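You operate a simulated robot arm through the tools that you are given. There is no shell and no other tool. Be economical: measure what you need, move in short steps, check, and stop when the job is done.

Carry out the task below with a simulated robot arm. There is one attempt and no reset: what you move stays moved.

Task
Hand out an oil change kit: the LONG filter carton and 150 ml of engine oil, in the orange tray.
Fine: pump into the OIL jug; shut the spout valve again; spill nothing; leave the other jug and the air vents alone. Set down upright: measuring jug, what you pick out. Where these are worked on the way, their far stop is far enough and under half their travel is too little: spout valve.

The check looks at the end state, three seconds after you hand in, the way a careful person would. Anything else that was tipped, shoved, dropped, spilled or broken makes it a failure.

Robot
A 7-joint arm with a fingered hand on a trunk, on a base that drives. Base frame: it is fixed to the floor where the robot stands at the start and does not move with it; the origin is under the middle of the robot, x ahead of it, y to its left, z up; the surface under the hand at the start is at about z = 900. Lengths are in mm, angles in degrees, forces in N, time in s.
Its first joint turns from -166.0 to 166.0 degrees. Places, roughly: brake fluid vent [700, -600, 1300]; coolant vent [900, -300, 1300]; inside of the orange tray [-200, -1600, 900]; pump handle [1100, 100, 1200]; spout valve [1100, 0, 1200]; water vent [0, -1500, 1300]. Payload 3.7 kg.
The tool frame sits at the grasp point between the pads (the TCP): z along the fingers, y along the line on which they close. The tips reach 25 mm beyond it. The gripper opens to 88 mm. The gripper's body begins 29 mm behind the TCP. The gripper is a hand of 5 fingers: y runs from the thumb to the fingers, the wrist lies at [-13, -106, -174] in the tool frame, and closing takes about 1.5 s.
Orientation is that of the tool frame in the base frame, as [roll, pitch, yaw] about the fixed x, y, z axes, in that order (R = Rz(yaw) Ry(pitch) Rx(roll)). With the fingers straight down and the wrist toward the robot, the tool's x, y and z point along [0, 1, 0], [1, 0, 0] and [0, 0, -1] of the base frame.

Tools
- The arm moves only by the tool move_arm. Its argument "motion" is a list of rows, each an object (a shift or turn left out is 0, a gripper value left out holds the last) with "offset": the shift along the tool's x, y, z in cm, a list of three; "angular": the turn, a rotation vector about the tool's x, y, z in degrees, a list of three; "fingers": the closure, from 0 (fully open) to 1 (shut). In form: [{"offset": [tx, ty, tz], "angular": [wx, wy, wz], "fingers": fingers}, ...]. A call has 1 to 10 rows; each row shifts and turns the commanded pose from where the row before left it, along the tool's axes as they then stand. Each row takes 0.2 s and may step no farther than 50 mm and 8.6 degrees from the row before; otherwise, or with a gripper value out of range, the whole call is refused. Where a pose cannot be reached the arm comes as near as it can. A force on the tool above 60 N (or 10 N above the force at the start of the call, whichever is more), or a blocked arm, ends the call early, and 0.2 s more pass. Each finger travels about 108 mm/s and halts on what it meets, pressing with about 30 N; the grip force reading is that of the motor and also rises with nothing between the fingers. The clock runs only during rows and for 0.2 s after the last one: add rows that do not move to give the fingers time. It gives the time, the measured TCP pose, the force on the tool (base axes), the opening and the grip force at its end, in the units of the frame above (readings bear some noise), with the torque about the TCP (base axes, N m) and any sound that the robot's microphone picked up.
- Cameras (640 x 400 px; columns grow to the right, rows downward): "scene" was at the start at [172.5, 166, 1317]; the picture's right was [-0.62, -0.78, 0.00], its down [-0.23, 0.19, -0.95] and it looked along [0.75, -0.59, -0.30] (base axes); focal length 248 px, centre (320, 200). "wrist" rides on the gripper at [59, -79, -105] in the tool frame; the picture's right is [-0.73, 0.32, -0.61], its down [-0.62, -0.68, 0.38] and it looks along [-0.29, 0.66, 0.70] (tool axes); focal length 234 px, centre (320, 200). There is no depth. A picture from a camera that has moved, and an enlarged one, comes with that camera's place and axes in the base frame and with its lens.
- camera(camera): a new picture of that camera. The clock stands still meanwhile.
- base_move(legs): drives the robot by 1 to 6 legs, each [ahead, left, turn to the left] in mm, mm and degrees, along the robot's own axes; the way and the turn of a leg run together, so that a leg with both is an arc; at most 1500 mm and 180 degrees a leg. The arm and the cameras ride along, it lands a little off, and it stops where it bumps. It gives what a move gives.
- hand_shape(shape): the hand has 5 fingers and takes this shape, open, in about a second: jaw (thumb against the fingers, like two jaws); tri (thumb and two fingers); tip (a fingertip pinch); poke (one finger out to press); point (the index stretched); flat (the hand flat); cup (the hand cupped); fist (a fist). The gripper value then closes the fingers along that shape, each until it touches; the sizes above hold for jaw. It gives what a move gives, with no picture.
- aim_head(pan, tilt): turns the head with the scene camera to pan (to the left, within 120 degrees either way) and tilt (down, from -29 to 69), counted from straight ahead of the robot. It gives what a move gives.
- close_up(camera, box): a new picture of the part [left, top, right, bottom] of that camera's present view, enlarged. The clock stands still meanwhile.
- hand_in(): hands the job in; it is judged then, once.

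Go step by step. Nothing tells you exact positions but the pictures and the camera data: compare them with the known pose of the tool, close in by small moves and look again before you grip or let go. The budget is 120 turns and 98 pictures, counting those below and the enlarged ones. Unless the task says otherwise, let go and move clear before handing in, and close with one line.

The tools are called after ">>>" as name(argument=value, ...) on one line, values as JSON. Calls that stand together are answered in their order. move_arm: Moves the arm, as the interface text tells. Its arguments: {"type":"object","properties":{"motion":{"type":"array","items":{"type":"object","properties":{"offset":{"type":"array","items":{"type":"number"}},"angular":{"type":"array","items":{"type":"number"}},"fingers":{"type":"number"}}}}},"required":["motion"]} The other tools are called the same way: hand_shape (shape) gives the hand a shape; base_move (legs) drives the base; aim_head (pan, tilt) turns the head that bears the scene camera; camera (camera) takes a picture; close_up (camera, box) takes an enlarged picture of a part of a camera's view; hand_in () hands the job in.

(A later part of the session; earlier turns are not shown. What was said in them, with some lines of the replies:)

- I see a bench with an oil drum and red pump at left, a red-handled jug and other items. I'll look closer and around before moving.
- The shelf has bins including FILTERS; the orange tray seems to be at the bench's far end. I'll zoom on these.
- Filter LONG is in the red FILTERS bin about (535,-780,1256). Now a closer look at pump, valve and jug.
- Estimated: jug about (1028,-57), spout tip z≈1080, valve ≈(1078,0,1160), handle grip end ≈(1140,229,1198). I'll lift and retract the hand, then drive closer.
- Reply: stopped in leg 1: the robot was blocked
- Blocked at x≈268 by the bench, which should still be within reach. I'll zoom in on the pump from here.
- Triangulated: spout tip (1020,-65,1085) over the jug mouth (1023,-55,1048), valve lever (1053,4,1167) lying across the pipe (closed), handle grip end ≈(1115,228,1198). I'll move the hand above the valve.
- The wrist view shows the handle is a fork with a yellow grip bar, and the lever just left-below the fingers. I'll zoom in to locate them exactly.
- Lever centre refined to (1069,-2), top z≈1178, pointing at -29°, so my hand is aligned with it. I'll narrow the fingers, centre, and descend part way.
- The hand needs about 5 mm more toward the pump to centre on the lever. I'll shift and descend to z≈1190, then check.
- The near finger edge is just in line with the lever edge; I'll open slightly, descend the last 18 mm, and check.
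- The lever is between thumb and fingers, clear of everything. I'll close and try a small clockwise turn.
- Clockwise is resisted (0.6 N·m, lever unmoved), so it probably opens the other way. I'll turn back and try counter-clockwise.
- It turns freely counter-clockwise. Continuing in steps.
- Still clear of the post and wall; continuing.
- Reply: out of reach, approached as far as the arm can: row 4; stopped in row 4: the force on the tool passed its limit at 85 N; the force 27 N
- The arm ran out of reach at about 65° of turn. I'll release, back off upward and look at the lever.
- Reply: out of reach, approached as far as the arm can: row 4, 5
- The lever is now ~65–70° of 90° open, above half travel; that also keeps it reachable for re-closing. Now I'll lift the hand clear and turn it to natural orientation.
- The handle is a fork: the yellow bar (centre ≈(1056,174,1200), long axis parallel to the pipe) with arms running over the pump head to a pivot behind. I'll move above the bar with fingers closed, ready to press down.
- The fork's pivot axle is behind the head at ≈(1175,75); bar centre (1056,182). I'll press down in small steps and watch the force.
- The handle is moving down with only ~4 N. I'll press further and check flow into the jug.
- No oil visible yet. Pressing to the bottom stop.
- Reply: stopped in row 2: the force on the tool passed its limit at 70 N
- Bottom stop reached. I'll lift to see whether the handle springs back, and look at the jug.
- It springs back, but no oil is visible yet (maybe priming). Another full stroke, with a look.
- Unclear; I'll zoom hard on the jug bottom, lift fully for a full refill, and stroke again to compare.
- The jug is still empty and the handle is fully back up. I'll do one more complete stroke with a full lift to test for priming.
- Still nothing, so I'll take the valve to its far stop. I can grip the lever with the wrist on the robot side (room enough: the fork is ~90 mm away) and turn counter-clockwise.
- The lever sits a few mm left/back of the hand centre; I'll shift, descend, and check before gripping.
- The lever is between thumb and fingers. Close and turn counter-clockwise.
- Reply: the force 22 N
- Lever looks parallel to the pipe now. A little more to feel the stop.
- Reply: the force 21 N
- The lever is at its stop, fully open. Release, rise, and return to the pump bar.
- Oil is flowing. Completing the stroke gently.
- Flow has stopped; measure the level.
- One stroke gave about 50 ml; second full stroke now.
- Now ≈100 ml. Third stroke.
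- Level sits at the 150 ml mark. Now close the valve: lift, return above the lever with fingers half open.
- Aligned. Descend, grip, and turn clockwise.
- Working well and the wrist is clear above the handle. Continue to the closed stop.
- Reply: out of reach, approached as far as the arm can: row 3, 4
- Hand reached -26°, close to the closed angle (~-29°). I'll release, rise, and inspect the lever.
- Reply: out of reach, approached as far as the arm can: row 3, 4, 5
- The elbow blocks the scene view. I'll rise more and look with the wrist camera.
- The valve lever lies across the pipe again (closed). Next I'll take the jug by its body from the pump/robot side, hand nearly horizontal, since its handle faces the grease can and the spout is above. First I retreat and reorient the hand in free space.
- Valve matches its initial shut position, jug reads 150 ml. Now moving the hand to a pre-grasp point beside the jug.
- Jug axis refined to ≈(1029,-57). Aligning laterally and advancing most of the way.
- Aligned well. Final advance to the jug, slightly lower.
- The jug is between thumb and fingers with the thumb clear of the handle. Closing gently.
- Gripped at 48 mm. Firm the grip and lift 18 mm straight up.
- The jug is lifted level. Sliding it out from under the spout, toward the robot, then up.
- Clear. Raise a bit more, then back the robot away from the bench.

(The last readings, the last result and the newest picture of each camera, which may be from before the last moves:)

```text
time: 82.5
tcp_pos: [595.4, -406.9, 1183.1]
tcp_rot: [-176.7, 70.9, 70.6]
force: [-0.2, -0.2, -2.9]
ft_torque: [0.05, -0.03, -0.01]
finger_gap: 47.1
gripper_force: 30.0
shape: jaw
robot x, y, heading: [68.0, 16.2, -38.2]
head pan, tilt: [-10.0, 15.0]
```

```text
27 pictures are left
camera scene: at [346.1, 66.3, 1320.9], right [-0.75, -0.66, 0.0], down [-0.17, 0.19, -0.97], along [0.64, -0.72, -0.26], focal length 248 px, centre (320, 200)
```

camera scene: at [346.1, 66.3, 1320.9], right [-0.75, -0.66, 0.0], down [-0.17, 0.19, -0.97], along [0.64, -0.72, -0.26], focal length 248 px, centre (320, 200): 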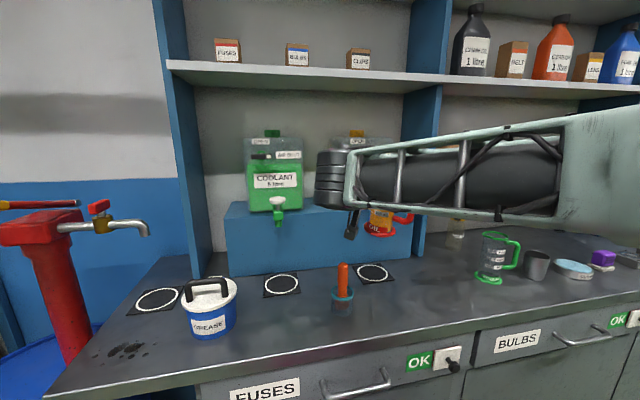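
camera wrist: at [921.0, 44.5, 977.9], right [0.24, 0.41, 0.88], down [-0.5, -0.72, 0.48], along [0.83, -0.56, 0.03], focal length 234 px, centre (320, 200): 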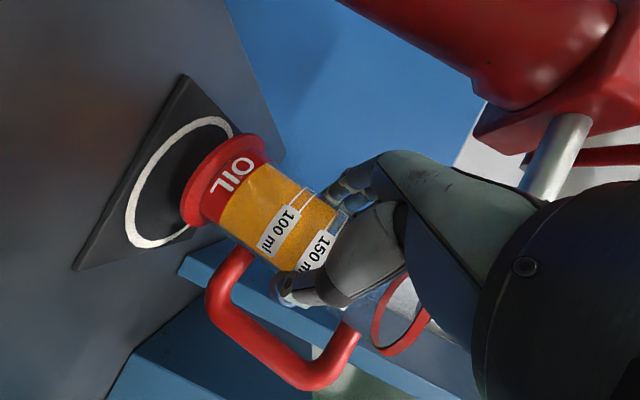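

Holding steady. Retract the jug toward the robot, then drive along the bench to the right.

>>> move_arm(motion=[{"offset": [0.2, -1.93, -0.48]}, {"offset": [0.41, -3.86, -0.95]}, {"offset": [0.41, -3.86, -0.95]}, {"offset": [0.41, -3.86, -0.95]}, {"offset": [0.2, -1.93, -0.48]}])

>>> base_move(legs=[[0, -500, 0], [0, -500, 0], [0, -400, 0]])

>>> aim_head(pan=0, tilt=25)

>>> camera(camera="scene")

```text
time: 83.7
tcp_pos: [464.7, -310.3, 1182.4]
tcp_rot: [-176.4, 70.9, 70.8]
force: [0.8, 0.0, -2.8]
ft_torque: [0.01, -0.03, 0.02]
finger_gap: 47.5
gripper_force: 29.8
shape: jaw
robot x, y, heading: [69.9, 25.6, -38.3]
head pan, tilt: [-10.0, 15.0]
```

```text
time: 91.2
tcp_pos: [-385.8, -1400.6, 1183.0]
tcp_rot: [-176.6, 70.9, 71.6]
force: [-0.8, 0.1, -1.8]
ft_torque: [0.04, -0.01, 0.0]
finger_gap: 47.2
gripper_force: 30.2
shape: jaw
robot x, y, heading: [-787.0, -1076.1, -37.3]
head pan, tilt: [-10.0, 15.0]
```

```text
time: 92.0
tcp_pos: [-385.2, -1400.3, 1182.3]
tcp_rot: [-176.6, 70.9, 71.7]
force: [0.4, -0.5, -1.7]
ft_torque: [0.05, -0.03, 0.0]
finger_gap: 47.4
gripper_force: 29.9
shape: jaw
robot x, y, heading: [-786.3, -1071.8, -37.5]
head pan, tilt: [0.0, 25.0]
```

```text
26 pictures are left
camera scene: at [-501.6, -1013.2, 1304.7], right [-0.61, -0.8, 0.0], down [-0.34, 0.26, -0.91], along [0.72, -0.55, -0.42], focal length 248 px, centre (320, 200)
```

scene: 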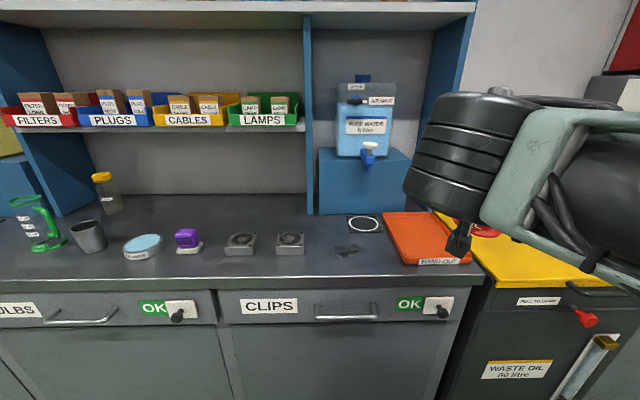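

The orange HAND OUT tray spans roughly from (-239,-1481)/(-340,-1613) at the front to v+258 mm back. I'll place the jug in its front half; moving above it first.

>>> move_arm(motion=[{"offset": [-0.32, 1.73, 0.82]}, {"offset": [-0.64, 3.46, 1.63]}, {"offset": [-0.64, 3.46, 1.63]}, {"offset": [-0.64, 3.46, 1.63]}, {"offset": [-0.64, 3.46, 1.63]}, {"offset": [-0.64, 3.46, 1.63]}, {"offset": [-0.32, 1.73, 0.82]}])

>>> camera(camera="scene")

>>> camera(camera="wrist")

```text
time: 93.6
tcp_pos: [-231.1, -1572.6, 1181.5]
tcp_rot: [-176.7, 70.9, 71.6]
force: [0.4, 0.7, -1.8]
ft_torque: [0.07, -0.05, -0.01]
finger_gap: 47.3
gripper_force: 29.8
shape: jaw
robot x, y, heading: [-791.0, -1075.5, -37.2]
head pan, tilt: [0.0, 25.0]
```

```text
25 pictures are left
camera scene: at [-501.7, -1013.0, 1304.7], right [-0.61, -0.8, 0.0], down [-0.34, 0.26, -0.91], along [0.72, -0.55, -0.42], focal length 248 px, centre (320, 200)
```

scene: 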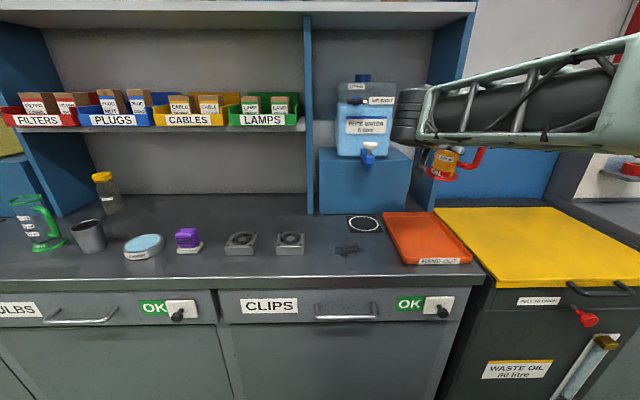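

```text
24 pictures are left
camera wrist: at [-262.5, -1433.4, 1162.6], right [0.44, 0.19, 0.88], down [-0.83, -0.28, 0.48], along [0.34, -0.94, 0.03], focal length 234 px, centre (320, 200)
```

wrist: 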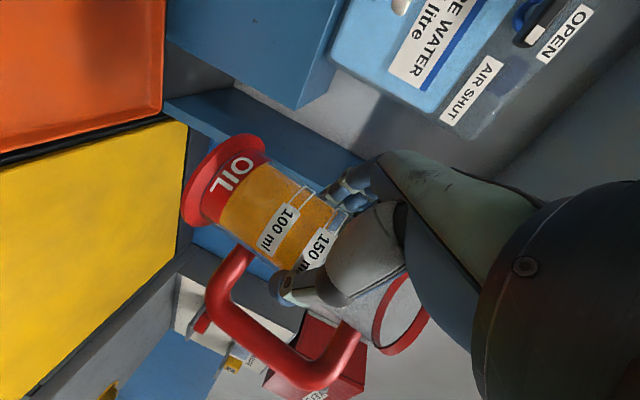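

Jug axis is over u≈1396, v≈777, inside the tray's front half. Lowering.

>>> move_arm(motion=[{"offset": [1.9, 0.24, 0.66]}, {"offset": [3.78, 0.28, 1.31]}, {"offset": [3.78, 0.08, 1.31]}, {"offset": [3.78, 0.08, 1.31]}, {"offset": [2.36, 0.05, 0.82]}, {"offset": [1.42, 0.03, 0.49]}])

>>> camera(camera="wrist")

>>> close_up(camera="scene", box=[340, 130, 520, 280])

```text
time: 95.0
tcp_pos: [-226.9, -1575.7, 1002.4]
tcp_rot: [-176.7, 70.7, 71.6]
force: [0.1, 0.0, -2.6]
ft_torque: [0.03, -0.06, -0.02]
finger_gap: 47.1
gripper_force: 30.3
shape: jaw
robot x, y, heading: [-785.5, -1073.8, -37.2]
head pan, tilt: [0.0, 25.0]
```

```text
23 pictures are left
camera wrist: at [-258.0, -1435.5, 982.1], right [0.44, 0.19, 0.88], down [-0.83, -0.28, 0.48], along [0.34, -0.94, 0.03], focal length 234 px, centre (320, 200)
```

wrist: 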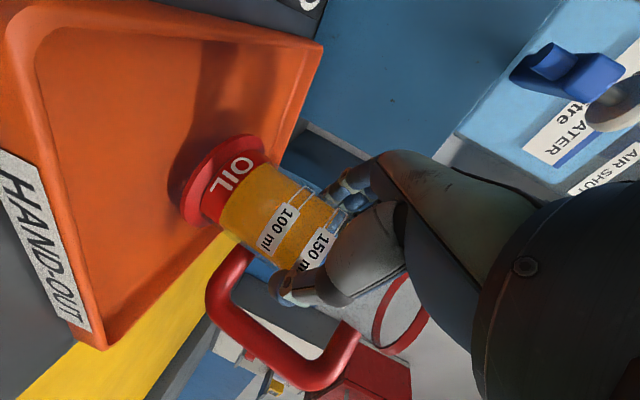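

```text
2.67 times, centred on (430, 205) of scene
camera zoom: at [-501.5, -1013.2, 1304.6], right [-0.61, -0.8, 0.0], down [-0.34, 0.26, -0.91], along [0.72, -0.55, -0.42], focal length 661 px, centre (27, 187)
```

zoom: 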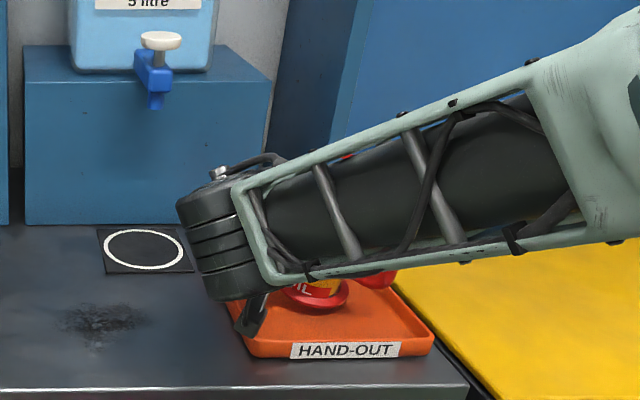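

Lowering slowly to contact.

>>> move_arm(motion=[{"offset": [0.57, 0.01, 0.2]}, {"offset": [0.57, 0.01, 0.2]}, {"offset": [0.38, 0.01, 0.13]}, {"offset": [0.19, 0, 0.07]}])

>>> camera(camera="wrist")

```text
time: 96.0
tcp_pos: [-226.4, -1575.6, 985.0]
tcp_rot: [-176.4, 70.9, 71.9]
force: [1.1, -1.5, 6.4]
ft_torque: [-0.04, 0.01, 0.0]
finger_gap: 47.1
gripper_force: 30.2
shape: jaw
robot x, y, heading: [-790.0, -1072.9, -37.4]
head pan, tilt: [0.0, 25.0]
```

```text
21 pictures are left
camera wrist: at [-258.9, -1436.3, 964.6], right [0.44, 0.19, 0.88], down [-0.83, -0.28, 0.48], along [0.34, -0.94, 0.03], focal length 234 px, centre (320, 200)
```

wrist: 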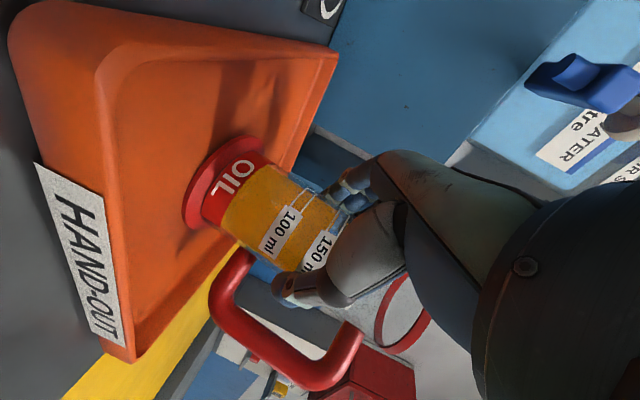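

Contact felt (6 N). Opening slowly, then backing out along the fingers.

>>> move_arm(motion=[{"fingers": 0.45}, {"fingers": 0.35}, {"fingers": 0.25}, {"fingers": 0.1}, {"fingers": 0}, {}, {"offset": [0, 0, -1.5]}, {"offset": [0, 0, -3]}, {"offset": [0, 0, -4]}, {"offset": [0, 0, -4]}])

>>> camera(camera="wrist")

```text
time: 98.2
tcp_pos: [-182.0, -1464.1, 1025.1]
tcp_rot: [-176.7, 70.8, 71.5]
force: [0.5, 0.7, -0.3]
ft_torque: [0.03, -0.02, -0.01]
finger_gap: 87.6
gripper_force: 0.0
shape: jaw
robot x, y, heading: [-787.8, -1076.9, -37.2]
head pan, tilt: [0.0, 25.0]
```

```text
20 pictures are left
camera wrist: at [-213.6, -1325.6, 1005.7], right [0.44, 0.19, 0.88], down [-0.83, -0.28, 0.48], along [0.33, -0.94, 0.03], focal length 234 px, centre (320, 200)
```

wrist: 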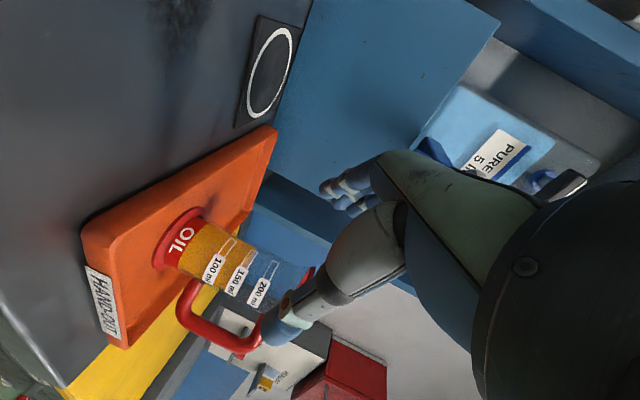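

The jug stands upright in the tray. Now retract the arm and drive to the FILTERS bin.

>>> move_arm(motion=[{"offset": [0.41, -3.86, -0.95]}, {"offset": [0.41, -3.86, -0.95]}, {"offset": [-3.78, -0.08, -1.31]}, {"offset": [-3.78, -0.08, -1.31]}, {"offset": [-3.78, -0.08, -1.31]}, {"offset": [0.41, -3.86, -0.95]}, {"offset": [0.41, -3.86, -0.95]}, {"offset": [0.41, -3.86, -0.95]}, {"offset": [0.41, -3.86, -0.95]}, {"offset": [0.41, -3.86, -0.95]}])

>>> base_move(legs=[[0, 960, 0], [150, 0, 0]])

>>> aim_head(pan=0, tilt=10)

>>> camera(camera="scene")

```text
time: 100.4
tcp_pos: [-405.3, -1298.1, 1141.8]
tcp_rot: [-176.5, 70.9, 71.7]
force: [0.2, 0.7, 0.9]
ft_torque: [-0.02, 0.0, -0.02]
finger_gap: 87.7
gripper_force: 0.1
shape: jaw
robot x, y, heading: [-785.5, -1072.4, -37.4]
head pan, tilt: [0.0, 25.0]
```

```text
time: 106.2
tcp_pos: [279.9, -641.1, 1143.4]
tcp_rot: [-176.6, 71.0, 71.8]
force: [0.2, 0.4, 0.4]
ft_torque: [0.0, 0.0, 0.0]
finger_gap: 87.5
gripper_force: 0.0
shape: jaw
robot x, y, heading: [-108.6, -415.7, -37.2]
head pan, tilt: [0.0, 25.0]
```

```text
time: 107.0
tcp_pos: [278.5, -641.0, 1141.9]
tcp_rot: [-176.5, 71.0, 71.8]
force: [0.3, -0.9, 0.4]
ft_torque: [0.02, 0.01, 0.02]
finger_gap: 87.8
gripper_force: 0.0
shape: jaw
robot x, y, heading: [-107.6, -418.0, -37.2]
head pan, tilt: [0.0, 10.0]
```

```text
19 pictures are left
camera scene: at [183.4, -357.5, 1329.0], right [-0.6, -0.8, 0.0], down [-0.14, 0.11, -0.98], along [0.78, -0.59, -0.17], focal length 248 px, centre (320, 200)
```

scene: 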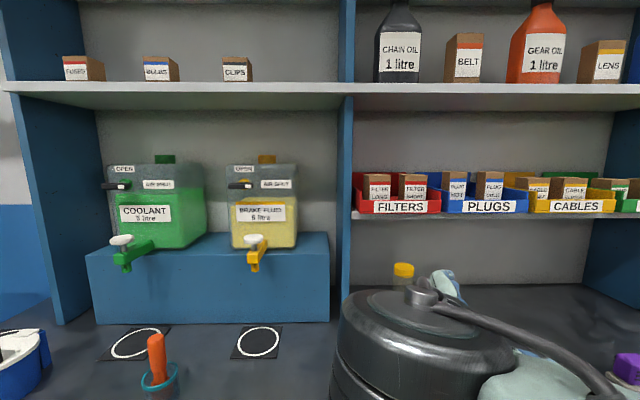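

>>> close_up(camera="scene", box=[345, 145, 455, 225])

```text
5.00 times, centred on (400, 185) of scene
camera zoom: at [183.4, -357.5, 1329.0], right [-0.6, -0.8, 0.0], down [-0.14, 0.11, -0.98], along [0.78, -0.59, -0.17], focal length 1240 px, centre (-80, 275)
```

zoom: 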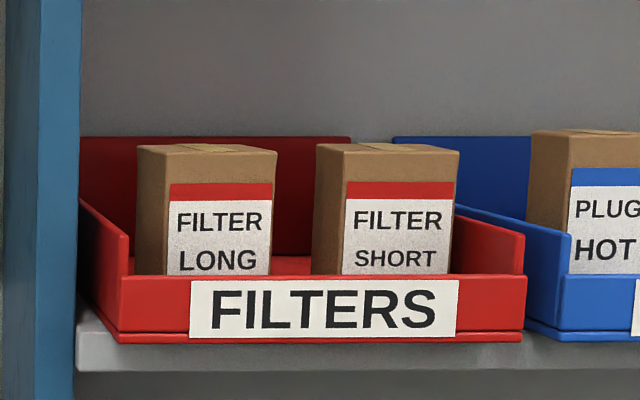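

The LONG carton is ≈50×50×75+ mm: front face v≈927, u≈310, top z≈1283, ~170 mm headroom under the upper shelf. I'll point the hand down again with the wrist toward me, to grip front/back faces.

>>> move_arm(motion=[{"angular": [0, 7.9, 0]}, {"angular": [0, 7.9, 0]}, {"angular": [0, 7.9, 0]}, {"angular": [0, 7.9, 0]}, {"angular": [0, 7.9, 0]}, {"angular": [0, 7.9, 0]}, {"angular": [0, 7.9, 0]}, {"angular": [0, 7.9, 0]}, {"angular": [0, 7.5, 0]}])

>>> move_arm(motion=[{"offset": [0, 0, -4.5], "angular": [0, 0, 6]}, {"offset": [0, 0, -4.5], "angular": [0, 0, 6]}, {"offset": [0, 0, -4.5], "angular": [0, 0, 4]}, {"offset": [0, 0, -4.5]}])

>>> camera(camera="scene")

>>> camera(camera="wrist")

```text
time: 109.0
tcp_pos: [279.3, -640.7, 1141.7]
tcp_rot: [-178.9, 0.2, 68.5]
force: [-0.4, 0.3, -0.1]
ft_torque: [0.0, -0.01, 0.03]
finger_gap: 87.7
gripper_force: 0.2
shape: jaw
robot x, y, heading: [-108.0, -418.9, -37.1]
head pan, tilt: [0.0, 10.0]
```

```text
time: 110.0
tcp_pos: [282.7, -644.2, 1322.2]
tcp_rot: [-179.0, 0.5, 52.4]
force: [-0.2, -0.2, 0.5]
ft_torque: [0.0, 0.01, -0.02]
finger_gap: 87.9
gripper_force: 0.1
shape: jaw
robot x, y, heading: [-103.0, -418.2, -37.5]
head pan, tilt: [0.0, 10.0]
```

```text
17 pictures are left
camera scene: at [183.3, -357.5, 1329.0], right [-0.6, -0.8, 0.0], down [-0.14, 0.1, -0.98], along [0.78, -0.6, -0.17], focal length 248 px, centre (320, 200)
```

scene: 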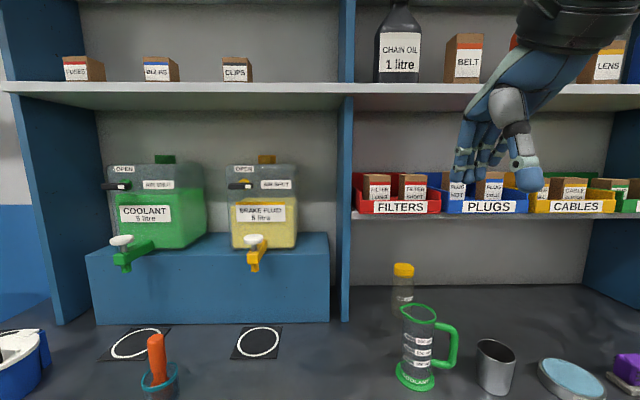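

```text
16 pictures are left
camera wrist: at [255.7, -550.8, 1426.9], right [-0.17, -0.78, 0.61], down [-0.93, -0.08, -0.37], along [0.33, -0.63, -0.71], focal length 234 px, centre (320, 200)
```

wrist: 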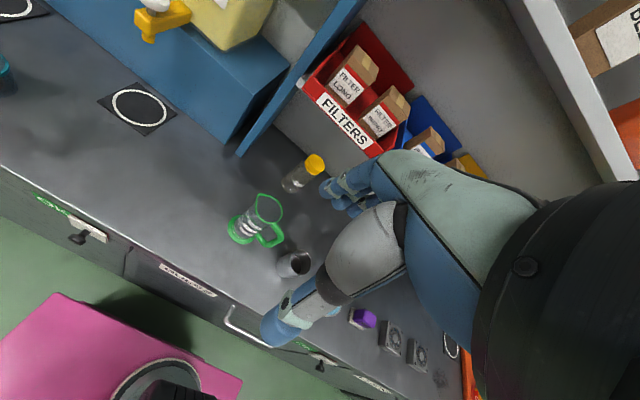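

>>> close_up(camera="wrist", box=[290, 10, 440, 160])

```text
2.67 times, centred on (365, 85) of wrist
camera zoom: at [255.7, -550.8, 1426.9], right [-0.17, -0.78, 0.61], down [-0.93, -0.08, -0.37], along [0.33, -0.63, -0.71], focal length 624 px, centre (200, 507)
```

zoom: 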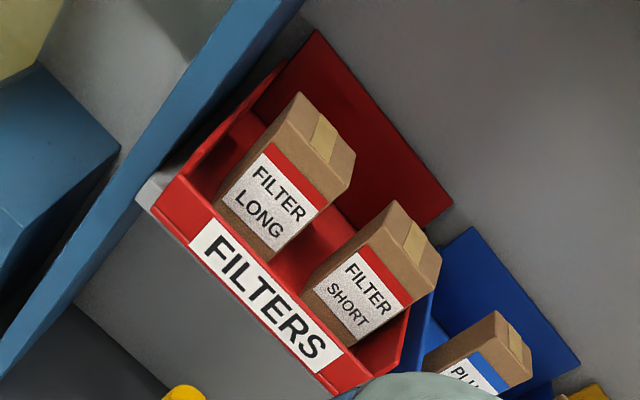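

The carton is ≈46 mm wide but ≈85 mm deep, so I must grip its left/right faces with the hand tilted ~45°, wrist in front of the shelf. Reorienting in free space.

>>> move_arm(motion=[{"angular": [0, 0, -8.5]}, {"angular": [0, 0, -8.5]}, {"angular": [0, 0, -8.5]}, {"angular": [0, 0, -8.5]}, {"angular": [0, 0, -8.5]}, {"angular": [0, 0, -8.5]}, {"angular": [0, 0, -8.5]}, {"angular": [0, 0, -8.5]}, {"angular": [0, 0, -8.5]}, {"angular": [0, 0, -8.5]}])

>>> move_arm(motion=[{"angular": [0, 0, -5]}, {"angular": [0, -7.5, 0]}, {"angular": [0, -7.5, 0]}, {"angular": [0, -7.5, 0]}, {"angular": [0, -7.5, 0]}, {"angular": [0, -7.5, 0]}, {"angular": [0, -7.5, 0], "fingers": 0.2}, {}])

>>> camera(camera="scene")

```text
time: 112.2
tcp_pos: [283.8, -641.6, 1322.2]
tcp_rot: [-179.4, -1.0, 137.7]
force: [0.5, -0.5, 0.0]
ft_torque: [-0.01, -0.05, 0.01]
finger_gap: 87.7
gripper_force: 0.0
shape: jaw
robot x, y, heading: [-109.0, -419.5, -37.3]
head pan, tilt: [0.0, 10.0]
```

```text
time: 114.0
tcp_pos: [282.9, -642.5, 1321.8]
tcp_rot: [-179.2, 44.0, 143.0]
force: [-0.3, 0.5, 0.2]
ft_torque: [0.0, -0.02, -0.02]
finger_gap: 70.3
gripper_force: 0.1
shape: jaw
robot x, y, heading: [-106.3, -422.0, -37.2]
head pan, tilt: [0.0, 10.0]
```

```text
14 pictures are left
camera scene: at [183.4, -357.5, 1329.0], right [-0.6, -0.8, 0.0], down [-0.14, 0.1, -0.98], along [0.78, -0.6, -0.17], focal length 248 px, centre (320, 200)
```

scene: 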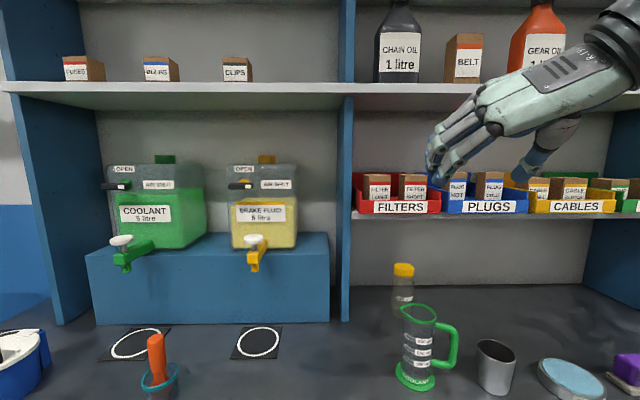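

Orientation is right. Moving to the pre-grasp point in front of the LONG carton.

>>> move_arm(motion=[{"offset": [-3.54, 0.7, 2.94]}, {"offset": [-3.54, 0.7, 2.94]}, {"offset": [-3.54, 0.7, 2.94]}, {"offset": [-3.54, 0.7, 2.94]}, {"offset": [-3.54, 0.7, 2.94], "fingers": 0.3}, {}])

>>> close_up(camera="scene", box=[335, 110, 475, 220])

>>> camera(camera="wrist")

```text
time: 115.4
tcp_pos: [485.1, -754.1, 1339.3]
tcp_rot: [-179.3, 43.9, 143.0]
force: [0.0, -0.3, 0.0]
ft_torque: [-0.01, 0.02, -0.01]
finger_gap: 61.9
gripper_force: 0.0
shape: jaw
robot x, y, heading: [-103.7, -420.5, -37.1]
head pan, tilt: [0.0, 10.0]
```

```text
3.64 times, centred on (405, 165) of scene
camera zoom: at [183.3, -357.5, 1329.0], right [-0.6, -0.8, 0.0], down [-0.14, 0.1, -0.98], along [0.78, -0.59, -0.17], focal length 902 px, centre (11, 327)
```

zoom: 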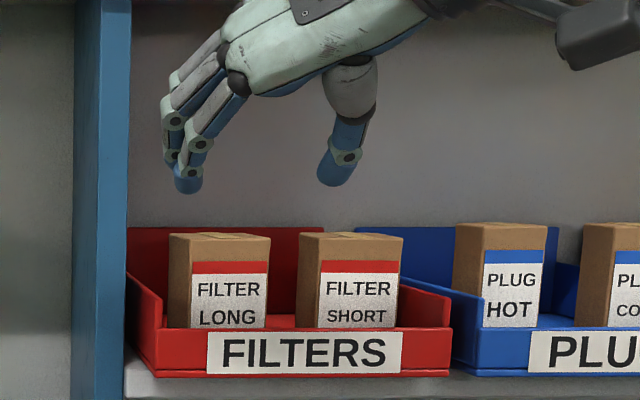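

```text
12 pictures are left
camera wrist: at [345.2, -746.0, 1374.1], right [0.28, 0.2, 0.94], down [0.15, -0.97, 0.16], along [0.95, 0.1, -0.3], focal length 234 px, centre (320, 200)
```

wrist: 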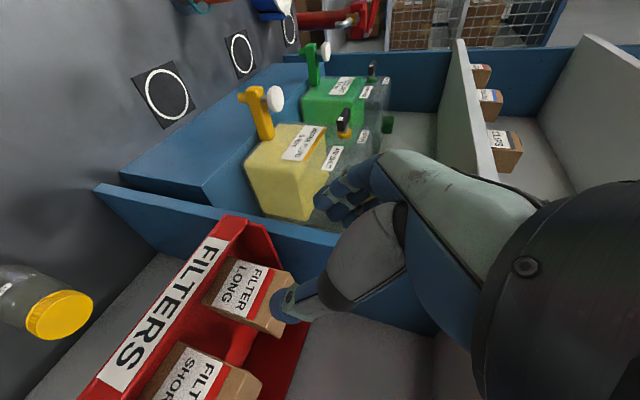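

Re-triangulating with the far views puts the carton's front face at v≈945, u≈316, top ≈1275–1282. I'll shift, descend partly, and check.

>>> move_arm(motion=[{"offset": [-1.65, -0.35, 1.6]}, {"offset": [-1.65, -0.35, 1.6]}, {"offset": [0, 0, 2.2]}, {"offset": [0, 0, 2.2]}])

>>> close_up(camera="scene", box=[345, 125, 445, 215])

>>> close_up(camera="wrist", box=[180, 150, 400, 350])

```text
time: 116.4
tcp_pos: [543.4, -805.3, 1305.9]
tcp_rot: [-179.2, 44.0, 143.1]
force: [0.1, -0.2, 0.7]
ft_torque: [0.02, -0.03, 0.04]
finger_gap: 61.5
gripper_force: 0.1
shape: jaw
robot x, y, heading: [-105.3, -419.9, -37.3]
head pan, tilt: [0.0, 10.0]
```

```text
4.44 times, centred on (395, 170) of scene
camera zoom: at [183.3, -357.5, 1329.0], right [-0.6, -0.8, 0.0], down [-0.14, 0.1, -0.98], along [0.78, -0.6, -0.17], focal length 1102 px, centre (-13, 333)
```

zoom: 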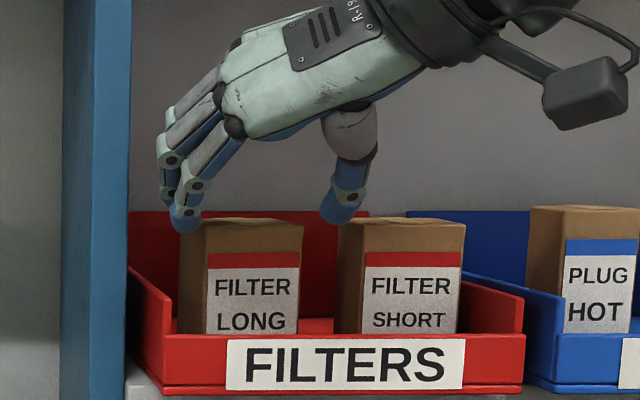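

```text
2.00 times, centred on (290, 250) of wrist
camera zoom: at [402.7, -798.3, 1340.2], right [0.28, 0.2, 0.94], down [0.15, -0.97, 0.16], along [0.95, 0.1, -0.3], focal length 468 px, centre (380, 100)
```

zoom: 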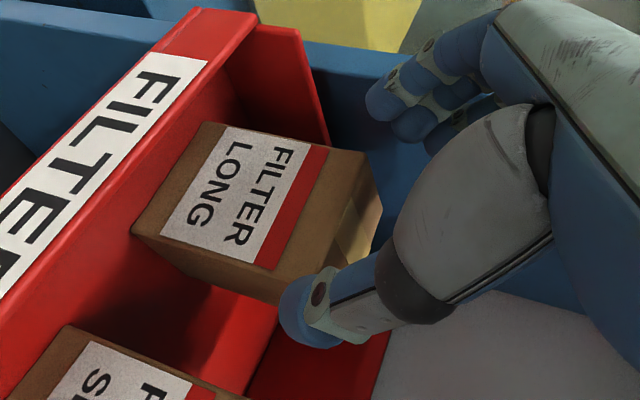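

Centre needs ~4 mm left. I'll open slightly, shift, and descend beside the carton.

>>> move_arm(motion=[{"offset": [0, 0.4, 0], "fingers": 0.26}, {"offset": [0, 0, 1.5]}, {"offset": [0, 0, 1.5]}, {"offset": [0, 0, 1.5]}])

>>> close_up(camera="scene", box=[345, 125, 445, 215])

```text
time: 117.4
tcp_pos: [572.1, -821.9, 1274.4]
tcp_rot: [-179.2, 44.0, 143.0]
force: [-0.6, 0.6, -0.1]
ft_torque: [-0.01, 0.02, -0.04]
finger_gap: 64.9
gripper_force: 0.1
shape: jaw
robot x, y, heading: [-104.3, -417.3, -37.4]
head pan, tilt: [0.0, 10.0]
```

```text
4.44 times, centred on (395, 170) of scene
camera zoom: at [183.3, -357.5, 1329.0], right [-0.6, -0.8, 0.0], down [-0.14, 0.1, -0.98], along [0.78, -0.6, -0.17], focal length 1102 px, centre (-13, 333)
```

zoom: 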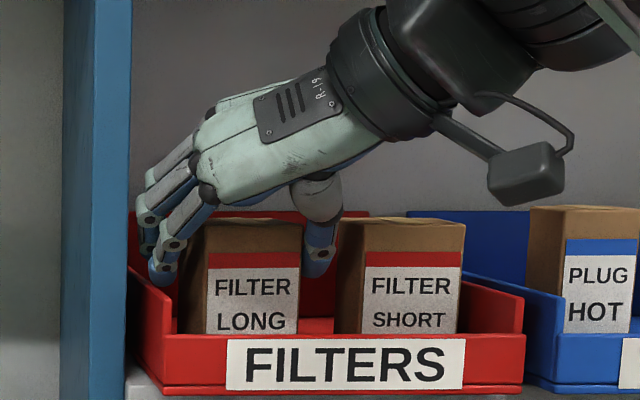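

Straddling the carton with no contact. Closing.

>>> move_arm(motion=[{"fingers": 0.35}, {"fingers": 0.45}, {"fingers": 0.55}, {"fingers": 0.7}, {}, {}, {}])

>>> close_up(camera="scene", box=[345, 125, 445, 215])

```text
time: 119.0
tcp_pos: [572.6, -821.9, 1275.3]
tcp_rot: [-179.3, 44.0, 143.0]
force: [0.6, -1.4, -0.5]
ft_torque: [-0.05, 0.03, 0.03]
finger_gap: 49.9
gripper_force: 30.5
shape: jaw
robot x, y, heading: [-103.9, -415.7, -37.2]
head pan, tilt: [0.0, 10.0]
```

```text
4.44 times, centred on (395, 170) of scene
camera zoom: at [183.4, -357.6, 1329.0], right [-0.6, -0.8, 0.0], down [-0.14, 0.1, -0.98], along [0.78, -0.6, -0.17], focal length 1102 px, centre (-13, 333)
```

zoom: 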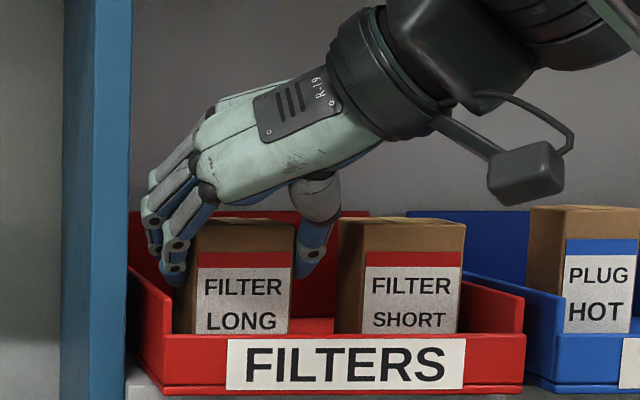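

Gripped (50 mm). Lift 45 mm, then draw straight out toward me.

>>> move_arm(motion=[{"offset": [-1.04, -0.01, -1.08]}, {"offset": [-1.04, -0.01, -1.08]}, {"offset": [-1.04, -0.01, -1.08]}])

>>> close_up(camera="scene", box=[345, 125, 445, 215])

```text
time: 119.8
tcp_pos: [571.1, -822.1, 1321.6]
tcp_rot: [-179.3, 43.9, 143.2]
force: [0.0, 0.1, -2.5]
ft_torque: [0.05, 0.04, 0.04]
finger_gap: 49.8
gripper_force: 30.2
shape: jaw
robot x, y, heading: [-105.8, -416.5, -37.1]
head pan, tilt: [0.0, 10.0]
```

```text
4.44 times, centred on (395, 170) of scene
camera zoom: at [183.4, -357.6, 1329.0], right [-0.6, -0.8, 0.0], down [-0.14, 0.1, -0.98], along [0.78, -0.6, -0.17], focal length 1102 px, centre (-13, 333)
```

zoom: 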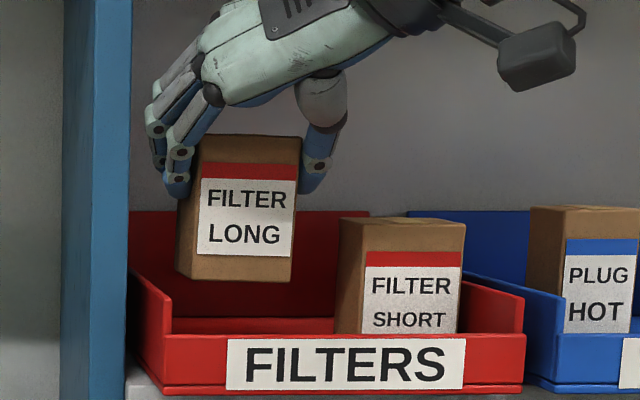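

Out of the bin cleanly. Draw back, then yaw the hand 90° clockwise about vertical (carton stays upright) so it can be placed from the left like the jug.

>>> move_arm(motion=[{"offset": [1.44, 0, -1.39]}, {"offset": [2.88, 0, -2.78]}, {"offset": [3.24, 0, -3.13]}, {"offset": [3.24, 0, -3.13]}, {"offset": [3.24, 0, -3.13]}, {"offset": [2.88, 0, -2.78]}])

>>> move_arm(motion=[{"angular": [5.7, 0.08, 5.9]}, {"angular": [5.7, 0.08, 5.9]}, {"angular": [5.7, 0.08, 5.9]}, {"angular": [5.7, 0.08, 5.9]}, {"angular": [5.7, 0.08, 5.9]}, {"angular": [5.7, 0.08, 5.9]}, {"angular": [5.7, 0.08, 5.9]}, {"angular": [5.7, 0.08, 5.9]}, {"angular": [5.7, 0.08, 5.9]}, {"angular": [5.7, 0.08, 5.9]}])

>>> camera(camera="wrist")

```text
time: 121.2
tcp_pos: [382.7, -679.3, 1321.0]
tcp_rot: [-179.3, 43.8, 142.9]
force: [0.4, -0.7, -2.9]
ft_torque: [0.02, 0.03, -0.01]
finger_gap: 50.0
gripper_force: 30.0
shape: jaw
robot x, y, heading: [-105.2, -422.9, -37.3]
head pan, tilt: [0.0, 10.0]
```

```text
time: 123.4
tcp_pos: [384.5, -679.1, 1321.8]
tcp_rot: [-179.3, 43.9, 60.8]
force: [0.9, 0.4, -1.9]
ft_torque: [0.01, -0.01, 0.02]
finger_gap: 50.0
gripper_force: 30.3
shape: jaw
robot x, y, heading: [-105.6, -419.6, -37.2]
head pan, tilt: [0.0, 10.0]
```

```text
6 pictures are left
camera wrist: at [370.3, -539.8, 1355.8], right [0.24, -0.25, 0.94], down [-0.94, -0.29, 0.16], along [0.23, -0.92, -0.31], focal length 234 px, centre (320, 200)
```

wrist: 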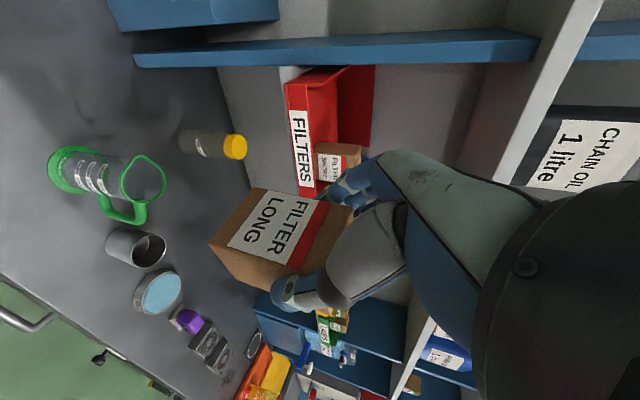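

Carton held upright, SHORT undisturbed. Finish the yaw and drive to the tray.

>>> move_arm(motion=[{"angular": [5.4, 0.08, 5.6]}])

>>> base_move(legs=[[-120, 0, 0], [0, -500, 0], [0, -500, 0]])

>>> aim_head(pan=0, tilt=25)

>>> camera(camera="scene")

```text
time: 123.8
tcp_pos: [383.9, -679.0, 1321.1]
tcp_rot: [-179.1, 43.9, 53.3]
force: [-0.3, -0.2, -2.7]
ft_torque: [0.03, -0.03, 0.0]
finger_gap: 49.9
gripper_force: 29.7
shape: jaw
robot x, y, heading: [-107.5, -418.1, -37.0]
head pan, tilt: [0.0, 10.0]
```

```text
time: 130.2
tcp_pos: [-329.4, -1412.2, 1321.2]
tcp_rot: [-179.1, 43.9, 52.4]
force: [-0.7, -0.2, -1.9]
ft_torque: [0.05, 0.01, 0.01]
finger_gap: 50.2
gripper_force: 29.8
shape: jaw
robot x, y, heading: [-811.7, -1144.5, -37.8]
head pan, tilt: [0.0, 10.0]
```

```text
time: 130.9
tcp_pos: [-329.2, -1413.7, 1320.4]
tcp_rot: [-179.2, 43.9, 52.4]
force: [0.2, 0.9, -1.9]
ft_torque: [0.06, -0.04, 0.0]
finger_gap: 49.9
gripper_force: 29.6
shape: jaw
robot x, y, heading: [-813.5, -1145.8, -37.9]
head pan, tilt: [0.0, 25.0]
```

```text
5 pictures are left
camera scene: at [-524.9, -1087.5, 1304.7], right [-0.62, -0.79, 0.0], down [-0.33, 0.26, -0.91], along [0.71, -0.56, -0.42], focal length 248 px, centre (320, 200)
```

scene: 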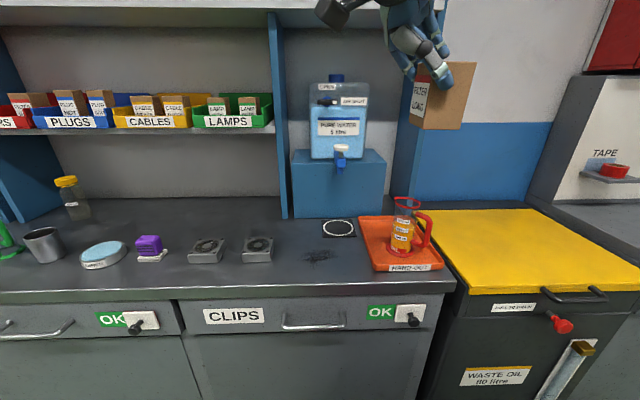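

Clear view: jug upright with 150 ml, carton hanging vertical (≈50×50×77, bottom ≈70 mm below the TCP). I'll move it over the tray's back half and descend most of the way.

>>> move_arm(motion=[{"offset": [-0.3, 2.1, 0.26]}, {"offset": [-0.61, 4.2, 0.53]}, {"offset": [-0.61, 4.2, 0.53]}, {"offset": [-0.61, 4.2, 0.53]}, {"offset": [-0.61, 4.2, 0.53]}, {"offset": [-0.61, 4.2, 0.53]}, {"offset": [-0.61, 4.2, 0.53]}, {"offset": [-0.3, 2.1, 0.26]}])

>>> move_arm(motion=[{"offset": [2.77, 0.04, 2.88]}, {"offset": [2.77, 0.04, 2.88]}, {"offset": [2.77, 0.04, 2.88]}, {"offset": [2.77, 0.04, 2.88]}, {"offset": [2.77, 0.04, 2.88]}])

>>> close_up(camera="scene", box=[310, 60, 490, 280])

```text
time: 132.7
tcp_pos: [-134.2, -1636.6, 1319.6]
tcp_rot: [-179.2, 43.8, 52.4]
force: [-0.8, 0.4, -1.4]
ft_torque: [0.04, -0.03, 0.03]
finger_gap: 49.7
gripper_force: 29.8
shape: jaw
robot x, y, heading: [-812.3, -1144.0, -38.1]
head pan, tilt: [0.0, 25.0]
```

```text
time: 133.9
tcp_pos: [-131.6, -1636.0, 1119.3]
tcp_rot: [-179.4, 43.9, 52.3]
force: [-0.4, 0.8, -1.4]
ft_torque: [-0.03, -0.03, 0.0]
finger_gap: 49.8
gripper_force: 29.9
shape: jaw
robot x, y, heading: [-813.0, -1146.6, -38.1]
head pan, tilt: [0.0, 25.0]
```

```text
1.82 times, centred on (400, 170) of scene
camera zoom: at [-525.0, -1087.5, 1304.7], right [-0.62, -0.79, 0.0], down [-0.33, 0.26, -0.91], along [0.71, -0.56, -0.42], focal length 451 px, centre (174, 254)
```

zoom: 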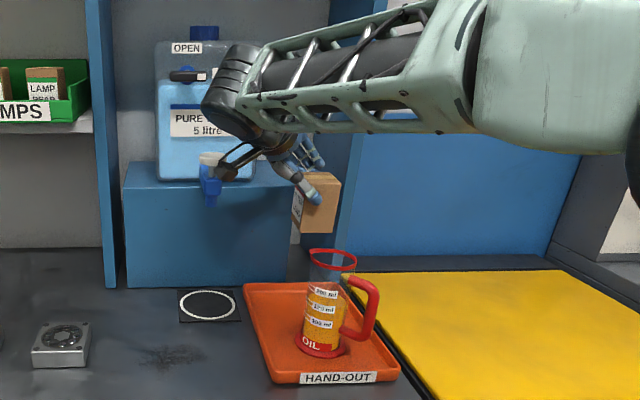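

Good alignment behind the jug. Descend further, then check with the wrist view.

>>> move_arm(motion=[{"offset": [2.77, 0.04, 2.88]}, {"offset": [2.77, 0.04, 2.88]}, {"offset": [2.08, 0.03, 2.16]}])

>>> camera(camera="wrist")

```text
time: 134.7
tcp_pos: [-128.7, -1637.8, 1009.3]
tcp_rot: [-179.1, 43.9, 52.3]
force: [-0.7, -0.4, -1.7]
ft_torque: [0.03, 0.0, -0.02]
finger_gap: 49.7
gripper_force: 30.5
shape: jaw
robot x, y, heading: [-815.4, -1142.2, -38.0]
head pan, tilt: [0.0, 25.0]
```

```text
3 pictures are left
camera wrist: at [-122.2, -1497.9, 1043.6], right [0.2, -0.29, 0.94], down [-0.98, -0.14, 0.16], along [0.09, -0.95, -0.31], focal length 234 px, centre (320, 200)
```

wrist: 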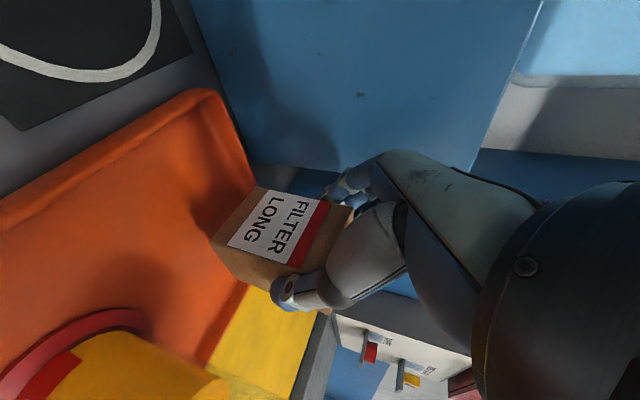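

Carton footprint is u≈1376–1426, v≈870–924: inside the tray and behind the jug. Lowering to contact.

>>> move_arm(motion=[{"offset": [1.04, 0.01, 1.08]}, {"offset": [0.69, 0.01, 0.72]}, {"offset": [0.28, 0, 0.29]}, {"offset": [0.14, 0, 0.14]}, {}])

```text
time: 135.9
tcp_pos: [-132.5, -1638.2, 977.2]
tcp_rot: [-179.2, 43.9, 52.4]
force: [-0.5, -0.1, -2.0]
ft_torque: [0.06, -0.04, 0.0]
finger_gap: 49.9
gripper_force: 30.1
shape: jaw
robot x, y, heading: [-815.0, -1149.6, -38.2]
head pan, tilt: [0.0, 25.0]
```

No contact yet; a few more millimetres.

>>> move_arm(motion=[{"offset": [0.14, 0, 0.14]}, {"offset": [0.14, 0, 0.14]}, {}])

>>> move_arm(motion=[{"offset": [0.11, 0, 0.11]}, {}])

```text
time: 136.7
tcp_pos: [-132.7, -1637.8, 974.6]
tcp_rot: [-179.2, 43.9, 52.4]
force: [0.5, 1.0, -2.2]
ft_torque: [0.03, -0.02, -0.03]
finger_gap: 49.7
gripper_force: 29.4
shape: jaw
robot x, y, heading: [-814.0, -1144.2, -38.3]
head pan, tilt: [0.0, 25.0]
```

```text
time: 137.3
tcp_pos: [-131.9, -1637.7, 973.9]
tcp_rot: [-179.1, 43.9, 52.4]
force: [2.5, -0.1, 2.4]
ft_torque: [-0.01, 0.09, -0.03]
finger_gap: 49.5
gripper_force: 30.3
shape: jaw
robot x, y, heading: [-815.6, -1144.4, -38.2]
head pan, tilt: [0.0, 25.0]
```

Contact. Release gently and back out along the fingers.

>>> move_arm(motion=[{"offset": [0.05, 0, 0.05], "fingers": 0.42}, {"fingers": 0.38}, {"fingers": 0.33}, {"fingers": 0.28}, {}, {"offset": [0, 0, -1.5]}, {"offset": [0, 0, -3]}, {"offset": [0, 0, -4]}, {"offset": [0, 0, -4]}])

>>> camera(camera="wrist")

```text
time: 139.3
tcp_pos: [-91.2, -1582.2, 1044.7]
tcp_rot: [-177.4, 44.5, 52.6]
force: [-9.1, -3.6, -3.0]
ft_torque: [0.07, -0.41, 0.29]
finger_gap: 63.0
gripper_force: 0.0
shape: jaw
robot x, y, heading: [-813.0, -1146.0, -38.3]
head pan, tilt: [0.0, 25.0]
stopped in row 9: the force on the tool passed its limit at 115 N (the readings are from after the stop); the commanded pose is now the measured one
```

```text
2 pictures are left
camera wrist: at [-79.5, -1442.5, 1080.1], right [0.22, -0.29, 0.93], down [-0.97, -0.13, 0.19], along [0.06, -0.95, -0.31], focal length 234 px, centre (320, 200)
```

wrist: 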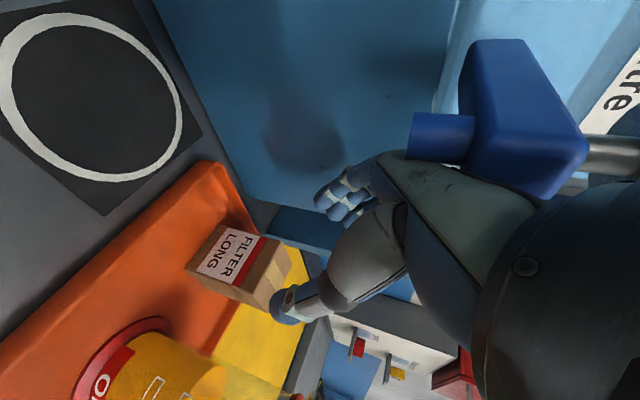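

Carton and jug both stand, but my hand's back touched the water tap while retreating. I'll move away from it toward the robot carefully.

>>> move_arm(motion=[{"offset": [0, -1, 0]}, {"offset": [0, -2, 0]}, {"offset": [0, -2.5, 0]}, {"offset": [0, -3, 0]}])

```text
time: 140.3
tcp_pos: [-154.4, -1526.0, 1045.8]
tcp_rot: [-177.6, 44.5, 52.7]
force: [-0.5, -1.0, 0.1]
ft_torque: [0.04, 0.01, -0.01]
finger_gap: 63.1
gripper_force: 0.0
shape: jaw
robot x, y, heading: [-816.0, -1146.3, -38.2]
head pan, tilt: [0.0, 25.0]
```

Free. Continue back and up, away from everything.

>>> move_arm(motion=[{"offset": [0, -3.5, -1]}, {"offset": [-1.4, -3.5, -1.5]}, {"offset": [-1.4, -3.5, -1.5]}, {"offset": [-1.4, -3.5, -1.5]}, {"offset": [-2, -3.5, -2]}, {"offset": [-2, -3.5, -2]}, {"offset": [-2, -3.5, -2]}])

>>> camera(camera="scene")

```text
time: 141.9
tcp_pos: [-334.1, -1369.5, 1212.2]
tcp_rot: [-177.3, 44.5, 52.8]
force: [-0.7, -0.1, -0.9]
ft_torque: [-0.02, 0.02, -0.02]
finger_gap: 63.2
gripper_force: 0.0
shape: jaw
robot x, y, heading: [-817.0, -1149.2, -38.1]
head pan, tilt: [0.0, 25.0]
```

```text
1 pictures are left
camera scene: at [-525.0, -1087.7, 1304.6], right [-0.62, -0.79, 0.0], down [-0.33, 0.26, -0.91], along [0.71, -0.56, -0.42], focal length 248 px, centre (320, 200)
```

scene: 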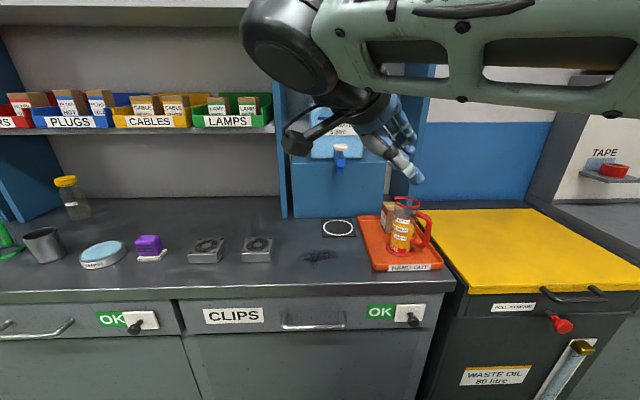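

Tap looks unchanged and nothing is dripping. One last zoom on tray and tap.

>>> close_up(camera="scene", box=[300, 120, 460, 280])

```text
2.50 times, centred on (380, 200) of scene
camera zoom: at [-525.0, -1087.7, 1304.6], right [-0.62, -0.79, 0.0], down [-0.33, 0.26, -0.91], along [0.71, -0.56, -0.42], focal length 620 px, centre (170, 200)
```

zoom: 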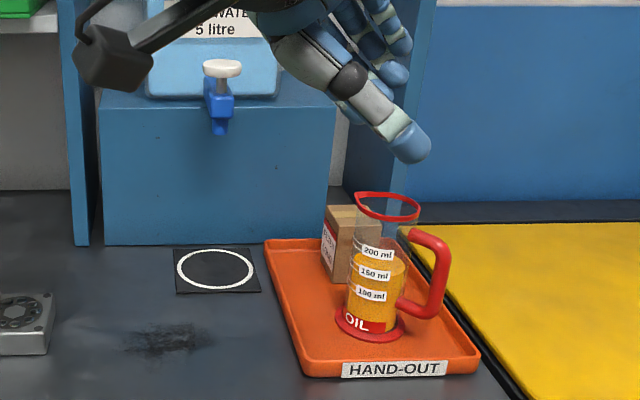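

The carton and the jug are both upright in the tray, the tap is unchanged and dry, and the hand is clear, so I'm handing in.

>>> hand_in()

```text
The job is handed in.
```

The LONG filter carton and the OIL jug, filled to the 150 ml mark, are standing upright in the orange tray. The spout valve is shut and I saw no spill. While backing out, the hand knocked the pure-water tap (115 N peak); it looked unmoved and dry afterwards.
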